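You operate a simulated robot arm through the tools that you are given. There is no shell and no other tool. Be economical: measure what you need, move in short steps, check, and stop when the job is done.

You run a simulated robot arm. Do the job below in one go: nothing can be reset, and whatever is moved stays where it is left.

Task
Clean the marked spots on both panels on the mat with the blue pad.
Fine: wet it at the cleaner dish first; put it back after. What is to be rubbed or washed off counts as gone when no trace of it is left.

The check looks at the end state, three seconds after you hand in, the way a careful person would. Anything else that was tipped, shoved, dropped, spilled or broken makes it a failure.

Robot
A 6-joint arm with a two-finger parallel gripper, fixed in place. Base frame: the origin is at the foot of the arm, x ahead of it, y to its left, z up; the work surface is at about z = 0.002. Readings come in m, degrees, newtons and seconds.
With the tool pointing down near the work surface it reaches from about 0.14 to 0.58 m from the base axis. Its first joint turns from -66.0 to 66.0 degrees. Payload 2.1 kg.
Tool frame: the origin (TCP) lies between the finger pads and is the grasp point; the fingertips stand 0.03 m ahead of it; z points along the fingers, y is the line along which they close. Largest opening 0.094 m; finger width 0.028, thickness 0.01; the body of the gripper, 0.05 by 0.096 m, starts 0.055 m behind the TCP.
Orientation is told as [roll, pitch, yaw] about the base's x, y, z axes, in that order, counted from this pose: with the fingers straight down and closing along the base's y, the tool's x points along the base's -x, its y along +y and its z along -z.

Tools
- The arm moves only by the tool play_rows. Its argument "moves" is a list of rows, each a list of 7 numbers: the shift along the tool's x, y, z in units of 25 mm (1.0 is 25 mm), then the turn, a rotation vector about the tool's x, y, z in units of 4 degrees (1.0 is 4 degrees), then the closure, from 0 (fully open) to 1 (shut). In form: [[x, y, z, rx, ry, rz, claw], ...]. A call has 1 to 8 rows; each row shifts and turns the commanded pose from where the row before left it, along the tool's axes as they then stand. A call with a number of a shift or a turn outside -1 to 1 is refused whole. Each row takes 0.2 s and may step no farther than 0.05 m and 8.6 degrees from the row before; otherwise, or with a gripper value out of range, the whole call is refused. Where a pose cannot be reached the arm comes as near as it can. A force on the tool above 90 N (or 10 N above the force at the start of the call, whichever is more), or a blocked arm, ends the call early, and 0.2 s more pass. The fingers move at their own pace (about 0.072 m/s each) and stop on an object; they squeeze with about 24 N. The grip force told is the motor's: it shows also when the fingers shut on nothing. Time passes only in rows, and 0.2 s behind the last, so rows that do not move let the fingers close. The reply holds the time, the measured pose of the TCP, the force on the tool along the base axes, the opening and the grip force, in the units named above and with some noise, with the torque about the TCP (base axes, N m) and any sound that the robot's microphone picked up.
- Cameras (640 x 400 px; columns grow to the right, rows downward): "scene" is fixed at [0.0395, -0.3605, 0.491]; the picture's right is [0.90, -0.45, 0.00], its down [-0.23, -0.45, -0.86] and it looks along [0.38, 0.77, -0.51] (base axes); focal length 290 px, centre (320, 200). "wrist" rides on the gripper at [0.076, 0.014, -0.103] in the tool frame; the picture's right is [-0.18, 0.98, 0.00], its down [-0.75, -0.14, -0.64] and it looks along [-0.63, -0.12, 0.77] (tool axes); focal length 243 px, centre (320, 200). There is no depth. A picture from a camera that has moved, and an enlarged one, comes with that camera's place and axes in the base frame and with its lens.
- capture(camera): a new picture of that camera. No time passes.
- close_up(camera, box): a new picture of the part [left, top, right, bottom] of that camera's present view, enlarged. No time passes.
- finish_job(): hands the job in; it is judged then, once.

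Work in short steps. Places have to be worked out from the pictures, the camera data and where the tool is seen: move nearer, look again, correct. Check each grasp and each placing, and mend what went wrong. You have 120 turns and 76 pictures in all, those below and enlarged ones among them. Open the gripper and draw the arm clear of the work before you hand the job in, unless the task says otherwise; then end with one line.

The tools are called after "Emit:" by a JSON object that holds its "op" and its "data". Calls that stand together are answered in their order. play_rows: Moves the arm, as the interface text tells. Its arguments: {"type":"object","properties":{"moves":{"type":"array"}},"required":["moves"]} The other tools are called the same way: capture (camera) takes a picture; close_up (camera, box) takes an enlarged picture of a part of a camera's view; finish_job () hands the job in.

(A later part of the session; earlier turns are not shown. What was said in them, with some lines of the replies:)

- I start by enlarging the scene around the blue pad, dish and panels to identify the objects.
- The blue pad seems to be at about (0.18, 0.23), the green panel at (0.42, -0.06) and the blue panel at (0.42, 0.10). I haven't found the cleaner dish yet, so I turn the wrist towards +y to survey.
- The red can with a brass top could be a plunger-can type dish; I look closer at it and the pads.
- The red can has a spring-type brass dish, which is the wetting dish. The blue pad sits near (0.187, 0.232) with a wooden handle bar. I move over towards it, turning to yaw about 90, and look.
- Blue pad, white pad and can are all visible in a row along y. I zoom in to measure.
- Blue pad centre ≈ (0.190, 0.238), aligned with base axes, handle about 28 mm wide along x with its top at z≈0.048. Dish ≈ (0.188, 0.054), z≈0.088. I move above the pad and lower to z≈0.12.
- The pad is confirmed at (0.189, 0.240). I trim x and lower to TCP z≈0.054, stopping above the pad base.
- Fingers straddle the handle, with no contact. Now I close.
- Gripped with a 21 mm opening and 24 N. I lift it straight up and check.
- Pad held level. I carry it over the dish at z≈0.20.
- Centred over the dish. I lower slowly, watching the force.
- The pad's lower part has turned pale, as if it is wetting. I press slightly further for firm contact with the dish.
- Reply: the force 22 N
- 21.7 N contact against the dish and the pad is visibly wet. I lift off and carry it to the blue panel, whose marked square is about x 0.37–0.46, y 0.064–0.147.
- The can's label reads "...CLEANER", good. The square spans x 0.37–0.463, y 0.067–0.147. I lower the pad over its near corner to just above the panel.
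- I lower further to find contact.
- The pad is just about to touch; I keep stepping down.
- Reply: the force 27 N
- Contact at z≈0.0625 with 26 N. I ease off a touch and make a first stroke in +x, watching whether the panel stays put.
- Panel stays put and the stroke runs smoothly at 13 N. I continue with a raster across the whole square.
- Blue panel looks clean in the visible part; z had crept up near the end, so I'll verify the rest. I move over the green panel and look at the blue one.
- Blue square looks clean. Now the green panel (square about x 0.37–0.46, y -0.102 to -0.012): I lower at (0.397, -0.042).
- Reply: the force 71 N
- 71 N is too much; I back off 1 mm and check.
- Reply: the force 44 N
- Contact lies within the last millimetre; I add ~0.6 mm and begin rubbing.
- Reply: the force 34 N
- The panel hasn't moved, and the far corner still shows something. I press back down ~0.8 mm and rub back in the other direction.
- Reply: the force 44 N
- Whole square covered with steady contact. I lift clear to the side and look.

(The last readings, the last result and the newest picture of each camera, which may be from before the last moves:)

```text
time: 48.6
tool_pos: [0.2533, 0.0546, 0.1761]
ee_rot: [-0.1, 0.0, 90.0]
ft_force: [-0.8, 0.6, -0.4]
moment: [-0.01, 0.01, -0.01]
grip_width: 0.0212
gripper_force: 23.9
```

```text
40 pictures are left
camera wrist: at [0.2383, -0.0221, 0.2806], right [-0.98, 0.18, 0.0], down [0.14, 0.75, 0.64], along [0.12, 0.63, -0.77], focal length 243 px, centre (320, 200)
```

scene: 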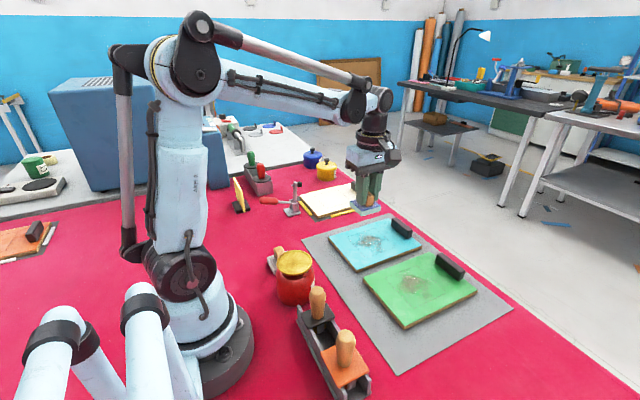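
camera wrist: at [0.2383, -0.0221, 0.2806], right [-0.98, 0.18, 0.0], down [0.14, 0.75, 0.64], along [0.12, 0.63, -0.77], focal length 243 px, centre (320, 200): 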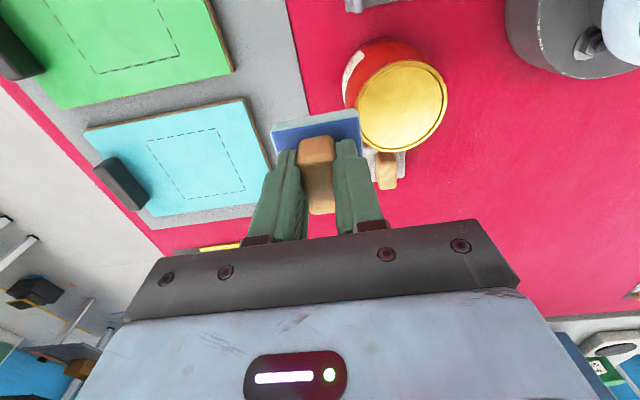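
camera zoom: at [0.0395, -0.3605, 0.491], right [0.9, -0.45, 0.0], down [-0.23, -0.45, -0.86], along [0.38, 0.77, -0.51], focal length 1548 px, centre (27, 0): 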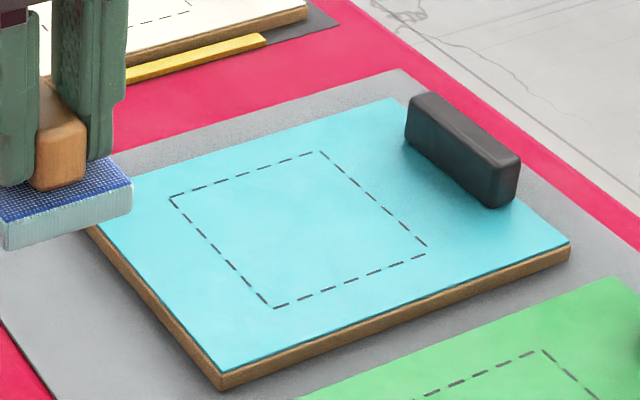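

Both look clean; I check the green corner and the blue spot at high zoom for faint traces.

Emit:
{"op": "close_up", "data": {"camera": "scene", "box": [395, 260, 470, 310]}}

Emit:
{"op": "close_up", "data": {"camera": "wrist", "box": [80, 90, 260, 210]}}

Emit:
{"op": "close_up", "data": {"camera": "wrist", "box": [30, 0, 230, 110]}}

Emit:
{"op": "close_up", "data": {"camera": "scene", "box": [345, 220, 405, 262]}}

```text
8.00 times, centred on (432, 285) of scene
camera zoom: at [0.0395, -0.3605, 0.491], right [0.9, -0.45, 0.0], down [-0.23, -0.45, -0.86], along [0.38, 0.77, -0.51], focal length 2322 px, centre (-580, -480)
```

zoom: 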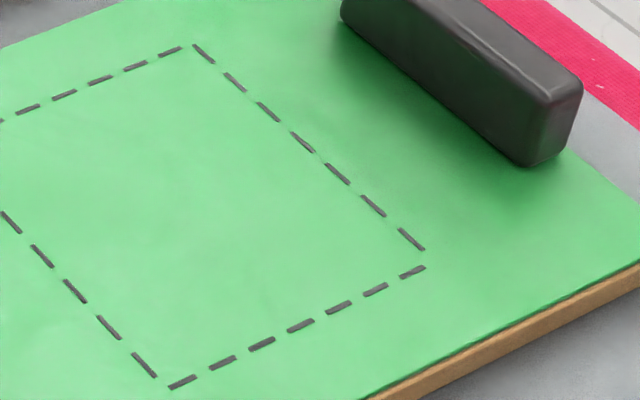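

```text
3.33 times, centred on (170, 150) of wrist
camera zoom: at [0.2383, -0.0221, 0.2806], right [-0.98, 0.18, 0.0], down [0.14, 0.75, 0.64], along [0.12, 0.63, -0.77], focal length 809 px, centre (820, 367)
```

zoom: 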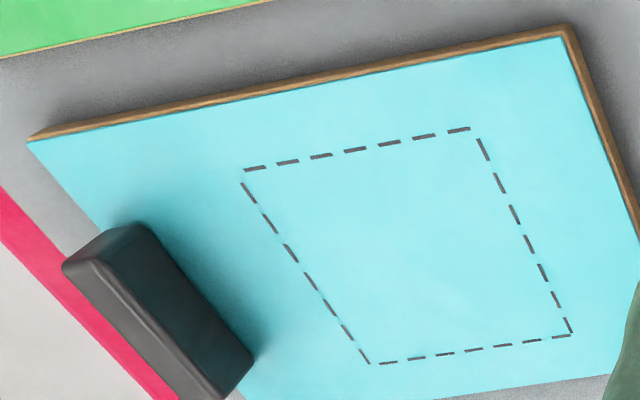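

```text
3.20 times, centred on (130, 55) of wrist
camera zoom: at [0.2383, -0.0221, 0.2806], right [-0.98, 0.18, 0.0], down [0.14, 0.75, 0.64], along [0.12, 0.63, -0.77], focal length 776 px, centre (928, 664)
```

zoom: 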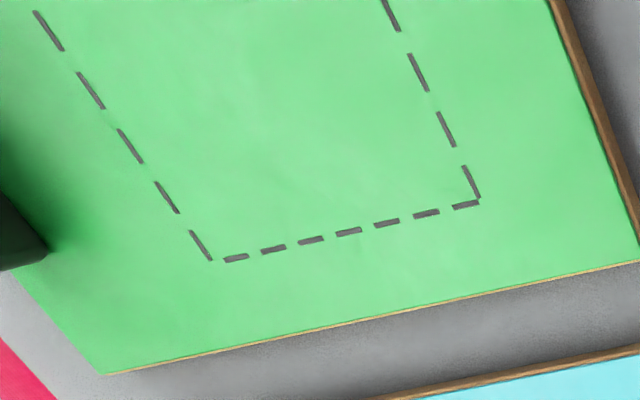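

```text
9.52 times, centred on (375, 241) of scene
camera zoom: at [0.0395, -0.3605, 0.491], right [0.9, -0.45, 0.0], down [-0.23, -0.45, -0.86], along [0.38, 0.77, -0.51], focal length 2764 px, centre (-204, -190)
```

zoom: 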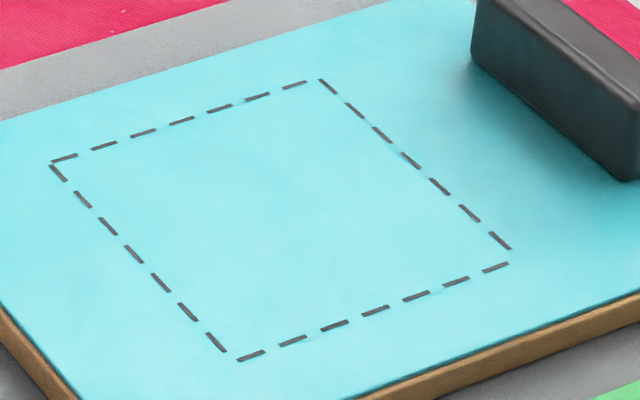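

Both panels are free of any trace. Now I return the pad to its original place (0.1885, 0.239).

Emit:
{"op": "play_rows", "data": {"moves": [[-0.923, 0.325, 0, 0, 0, 0, 1], [-0.923, 0.325, 0, 0, 0, 0, 1], [-0.923, 0.325, 0, 0, 0, 0, 1], [-0.923, 0.325, 0, 0, 0, 0, 1], [-0.923, 0.325, 0, 0, 0, 0, 1], [-0.923, 0.325, 0, 0, 0, 0, 1], [-0.923, 0.325, 0, 0, 0, 0, 1], [-0.923, 0.325, 0, 0, 0, 0, 1]]}}

Emit:
{"op": "play_rows", "data": {"moves": [[0, 0, 0.8, 0, 0, 0, 1], [0, 0, 1, 0, 0, 0, 1], [0, 0, 1, 0, 0, 0, 1], [0, 0, 1, 0, 0, 0, 1], [0, 0, 0.7, 0, 0, 0, 1], [0, 0, 0, 0, 0, 0, 1]]}}

Emit:
{"op": "close_up", "data": {"camera": "scene", "box": [220, 190, 320, 270]}}

```text
time: 50.4
tool_pos: [0.1899, 0.2397, 0.1765]
ee_rot: [-0.2, 0.0, 90.0]
ft_force: [0.0, 0.4, -0.2]
moment: [0.0, -0.01, 0.01]
grip_width: 0.0207
gripper_force: 23.3
```

```text
time: 51.8
tool_pos: [0.1903, 0.2397, 0.0642]
ee_rot: [-0.1, -0.1, 90.0]
ft_force: [0.3, 0.6, -0.7]
moment: [0.01, 0.0, -0.01]
grip_width: 0.0208
gripper_force: 24.4
```

```text
5.00 times, centred on (270, 230) of scene
camera zoom: at [0.0395, -0.3605, 0.491], right [0.9, -0.45, 0.0], down [-0.23, -0.45, -0.86], along [0.38, 0.77, -0.51], focal length 1451 px, centre (570, 50)
```

zoom: 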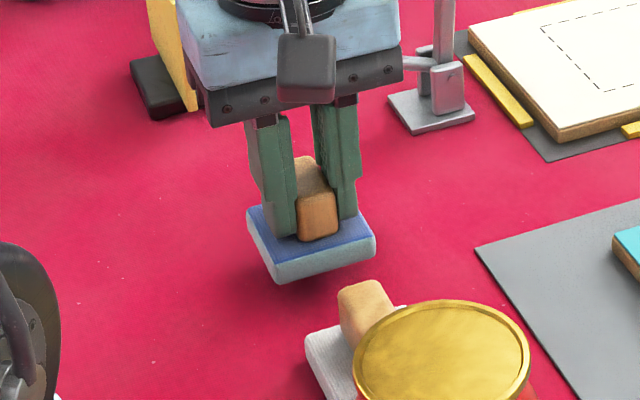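

The pad is about 12 mm above its spot. I trim x and lower to contact gently.

Emit:
{"op": "play_rows", "data": {"moves": [[0, 0.06, 0.3, 0, 0, 0, 1], [0, 0, 0.1, 0, 0, 0, 1], [0, 0, 0, 0, 0, 0, 1]]}}

```text
time: 52.6
tool_pos: [0.1876, 0.239, 0.0525]
ee_rot: [-0.1, 0.0, 90.0]
ft_force: [0.3, -0.7, -0.3]
moment: [-0.02, 0.01, 0.0]
grip_width: 0.0208
gripper_force: 24.2
```

Emit:
{"op": "play_rows", "data": {"moves": [[0, 0, 0.04, 0, 0, 0, 1], [0, 0, 0, 0, 0, 0, 1]]}}

Emit:
{"op": "close_up", "data": {"camera": "scene", "box": [220, 190, 320, 270]}}

```text
time: 53.2
tool_pos: [0.1874, 0.2395, 0.0519]
ee_rot: [-0.2, -0.1, 90.0]
ft_force: [-0.2, 0.1, -0.6]
moment: [0.02, 0.01, 0.02]
grip_width: 0.0211
gripper_force: 24.4
```

```text
5.00 times, centred on (270, 230) of scene
camera zoom: at [0.0395, -0.3605, 0.491], right [0.9, -0.45, 0.0], down [-0.23, -0.45, -0.86], along [0.38, 0.77, -0.51], focal length 1451 px, centre (570, 50)
```

zoom: 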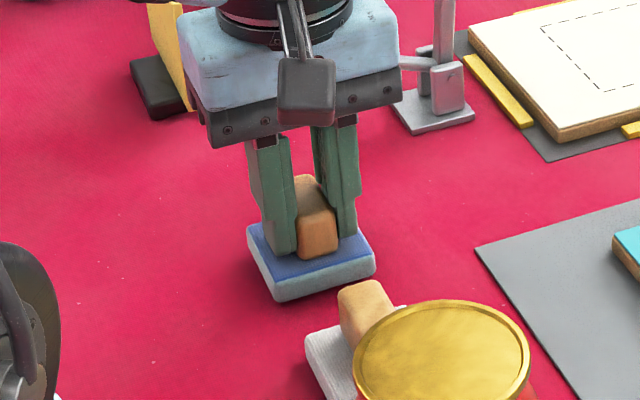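

No contact yet; I continue down in ~1 mm steps.

Emit:
{"op": "play_rows", "data": {"moves": [[0, -0.05, 0.05, 0, 0, 0, 1], [0, 0, 0, 0, 0, 0, 1]]}}

Emit:
{"op": "play_rows", "data": {"moves": [[0, 0, 0.05, 0, 0, 0, 1], [0, 0, 0, 0, 0, 0, 1]]}}

```text
time: 53.8
tool_pos: [0.189, 0.2408, 0.0508]
ee_rot: [-0.1, -0.1, 90.0]
ft_force: [0.2, -0.3, -0.6]
moment: [0.01, -0.03, 0.03]
grip_width: 0.0209
gripper_force: 24.0
```

```text
time: 54.4
tool_pos: [0.1905, 0.2405, 0.0503]
ee_rot: [-0.1, 0.0, 90.0]
ft_force: [-1.0, -0.6, -0.4]
moment: [0.01, -0.01, 0.04]
grip_width: 0.0209
gripper_force: 24.3
```

Emit:
{"op": "play_rows", "data": {"moves": [[0, 0, 0.05, 0, 0, 0, 1], [0, 0, 0, 0, 0, 0, 1]]}}

Emit:
{"op": "close_up", "data": {"camera": "scene", "box": [240, 215, 300, 265]}}

```text
time: 55.0
tool_pos: [0.1893, 0.2406, 0.05]
ee_rot: [-0.1, 0.0, 90.0]
ft_force: [0.0, 0.4, -0.8]
moment: [0.03, 0.01, 0.04]
grip_width: 0.0206
gripper_force: 23.7
```

```text
8.00 times, centred on (270, 240) of scene
camera zoom: at [0.0395, -0.3605, 0.491], right [0.9, -0.45, 0.0], down [-0.23, -0.45, -0.86], along [0.38, 0.77, -0.51], focal length 2322 px, centre (720, -120)
```

zoom: 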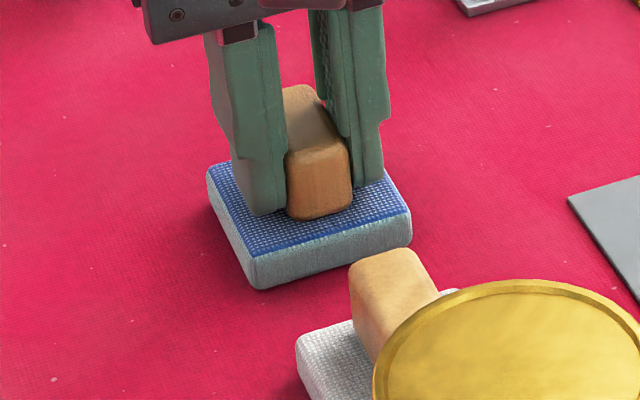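

Visually at the mat; one more fine step or two to feel contact.

Emit:
{"op": "play_rows", "data": {"moves": [[0, 0, 0.05, 0, 0, 0, 1], [0, 0, 0, 0, 0, 0, 1]]}}

Emit:
{"op": "play_rows", "data": {"moves": [[0, 0, 0.05, 0, 0, 0, 1], [0, 0, 0, 0, 0, 0, 1]]}}

```text
time: 55.6
tool_pos: [0.1893, 0.2393, 0.0491]
ee_rot: [0.0, 0.0, 90.0]
ft_force: [-2.7, -2.9, 53.1]
moment: [0.02, 0.1, 0.05]
grip_width: 0.021
gripper_force: 23.4
```

```text
time: 56.0
tool_pos: [0.1886, 0.2406, 0.0479]
ee_rot: [0.0, -0.1, 90.0]
ft_force: [-1.6, -1.1, 29.0]
moment: [0.08, 0.02, 0.04]
grip_width: 0.0212
gripper_force: 23.7
stopped in row 2: the force on the tool passed its limit at 94 N (the readings are from after the stop); the commanded pose is now the measured one
```

Firmly on the mat. I ease up 1 mm, open partway, then raise.

Emit:
{"op": "play_rows", "data": {"moves": [[0, 0, -0.05, 0, 0, 0, 1], [0, 0, 0, 0, 0, 0, 0.7], [0, 0, 0, 0, 0, 0, 0.4], [0, 0, 0, 0, 0, 0, 0.3], [0, 0, 0, 0, 0, 0, 0.3], [0, 0, 0, 0, 0, 0, 0.3]]}}

Emit:
{"op": "play_rows", "data": {"moves": [[0, 0, -0.5, 0, 0, 0, 0.3], [0, 0, -1, 0, 0, 0, 0.3], [0, 0, -1, 0, 0, 0, 0.3], [0, 0, -1, 0, 0, 0, 0.1], [0, 0, -1, 0, 0, 0, 0], [0, 0, -1, 0, 0, 0, 0], [0, 0, -1, 0, 0, 0, 0], [0, 0, -1, 0, 0, 0, 0]]}}

Emit:
{"op": "capture", "data": {"camera": "wrist"}}

Emit:
{"op": "capture", "data": {"camera": "scene"}}

Emit:
{"op": "close_up", "data": {"camera": "scene", "box": [220, 210, 340, 310]}}

```text
time: 57.4
tool_pos: [0.1889, 0.2403, 0.0483]
ee_rot: [0.0, 0.0, 90.0]
ft_force: [-0.5, 0.0, -0.4]
moment: [0.03, 0.01, -0.03]
grip_width: 0.0658
gripper_force: 0.1
```

```text
time: 59.2
tool_pos: [0.1897, 0.24, 0.235]
ee_rot: [0.0, -0.2, 90.1]
ft_force: [0.2, 0.4, 0.1]
moment: [0.0, -0.02, 0.0]
grip_width: 0.0941
gripper_force: 0.1
```

```text
32 pictures are left
camera wrist: at [0.1752, 0.1637, 0.3395], right [-0.98, 0.18, 0.0], down [0.14, 0.75, 0.64], along [0.12, 0.63, -0.77], focal length 243 px, centre (320, 200)
```

wrist: 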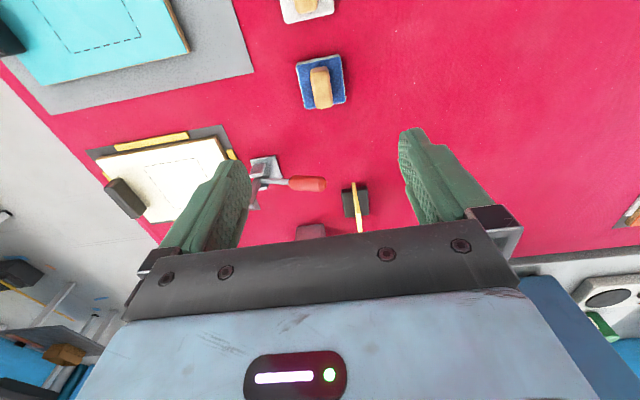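

```text
31 pictures are left
```

scene: 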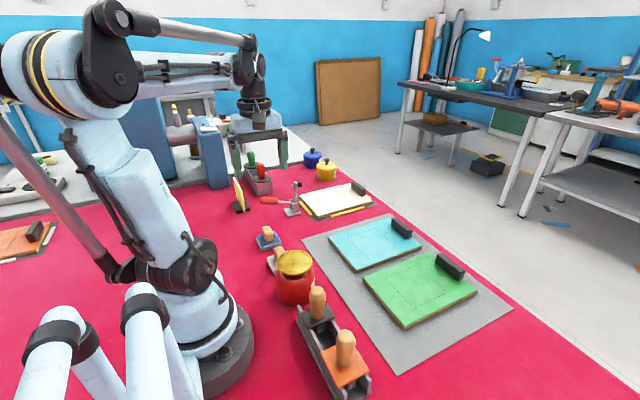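

```text
4.00 times, centred on (280, 260) of scene
camera zoom: at [0.0395, -0.3605, 0.491], right [0.9, -0.45, 0.0], down [-0.23, -0.45, -0.86], along [0.38, 0.77, -0.51], focal length 1161 px, centre (480, -40)
```

zoom: 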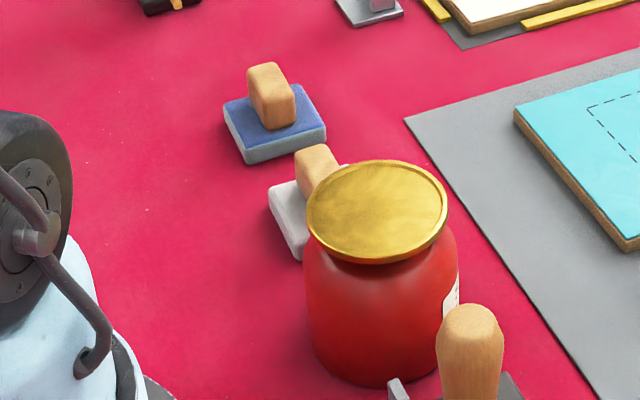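

The pad stands back in its place, both panels are clean, nothing else has been disturbed, and the gripper is open and clear. I hand in.

Emit:
{"op": "finish_job", "data": {}}

```text
The job is handed in.
```

I wetted the blue pad at the cleaner dish, rubbed the marked spots on both panels until no trace showed in close-up pictures, and put the pad back in its place. Nothing else looked moved in the last pictures.
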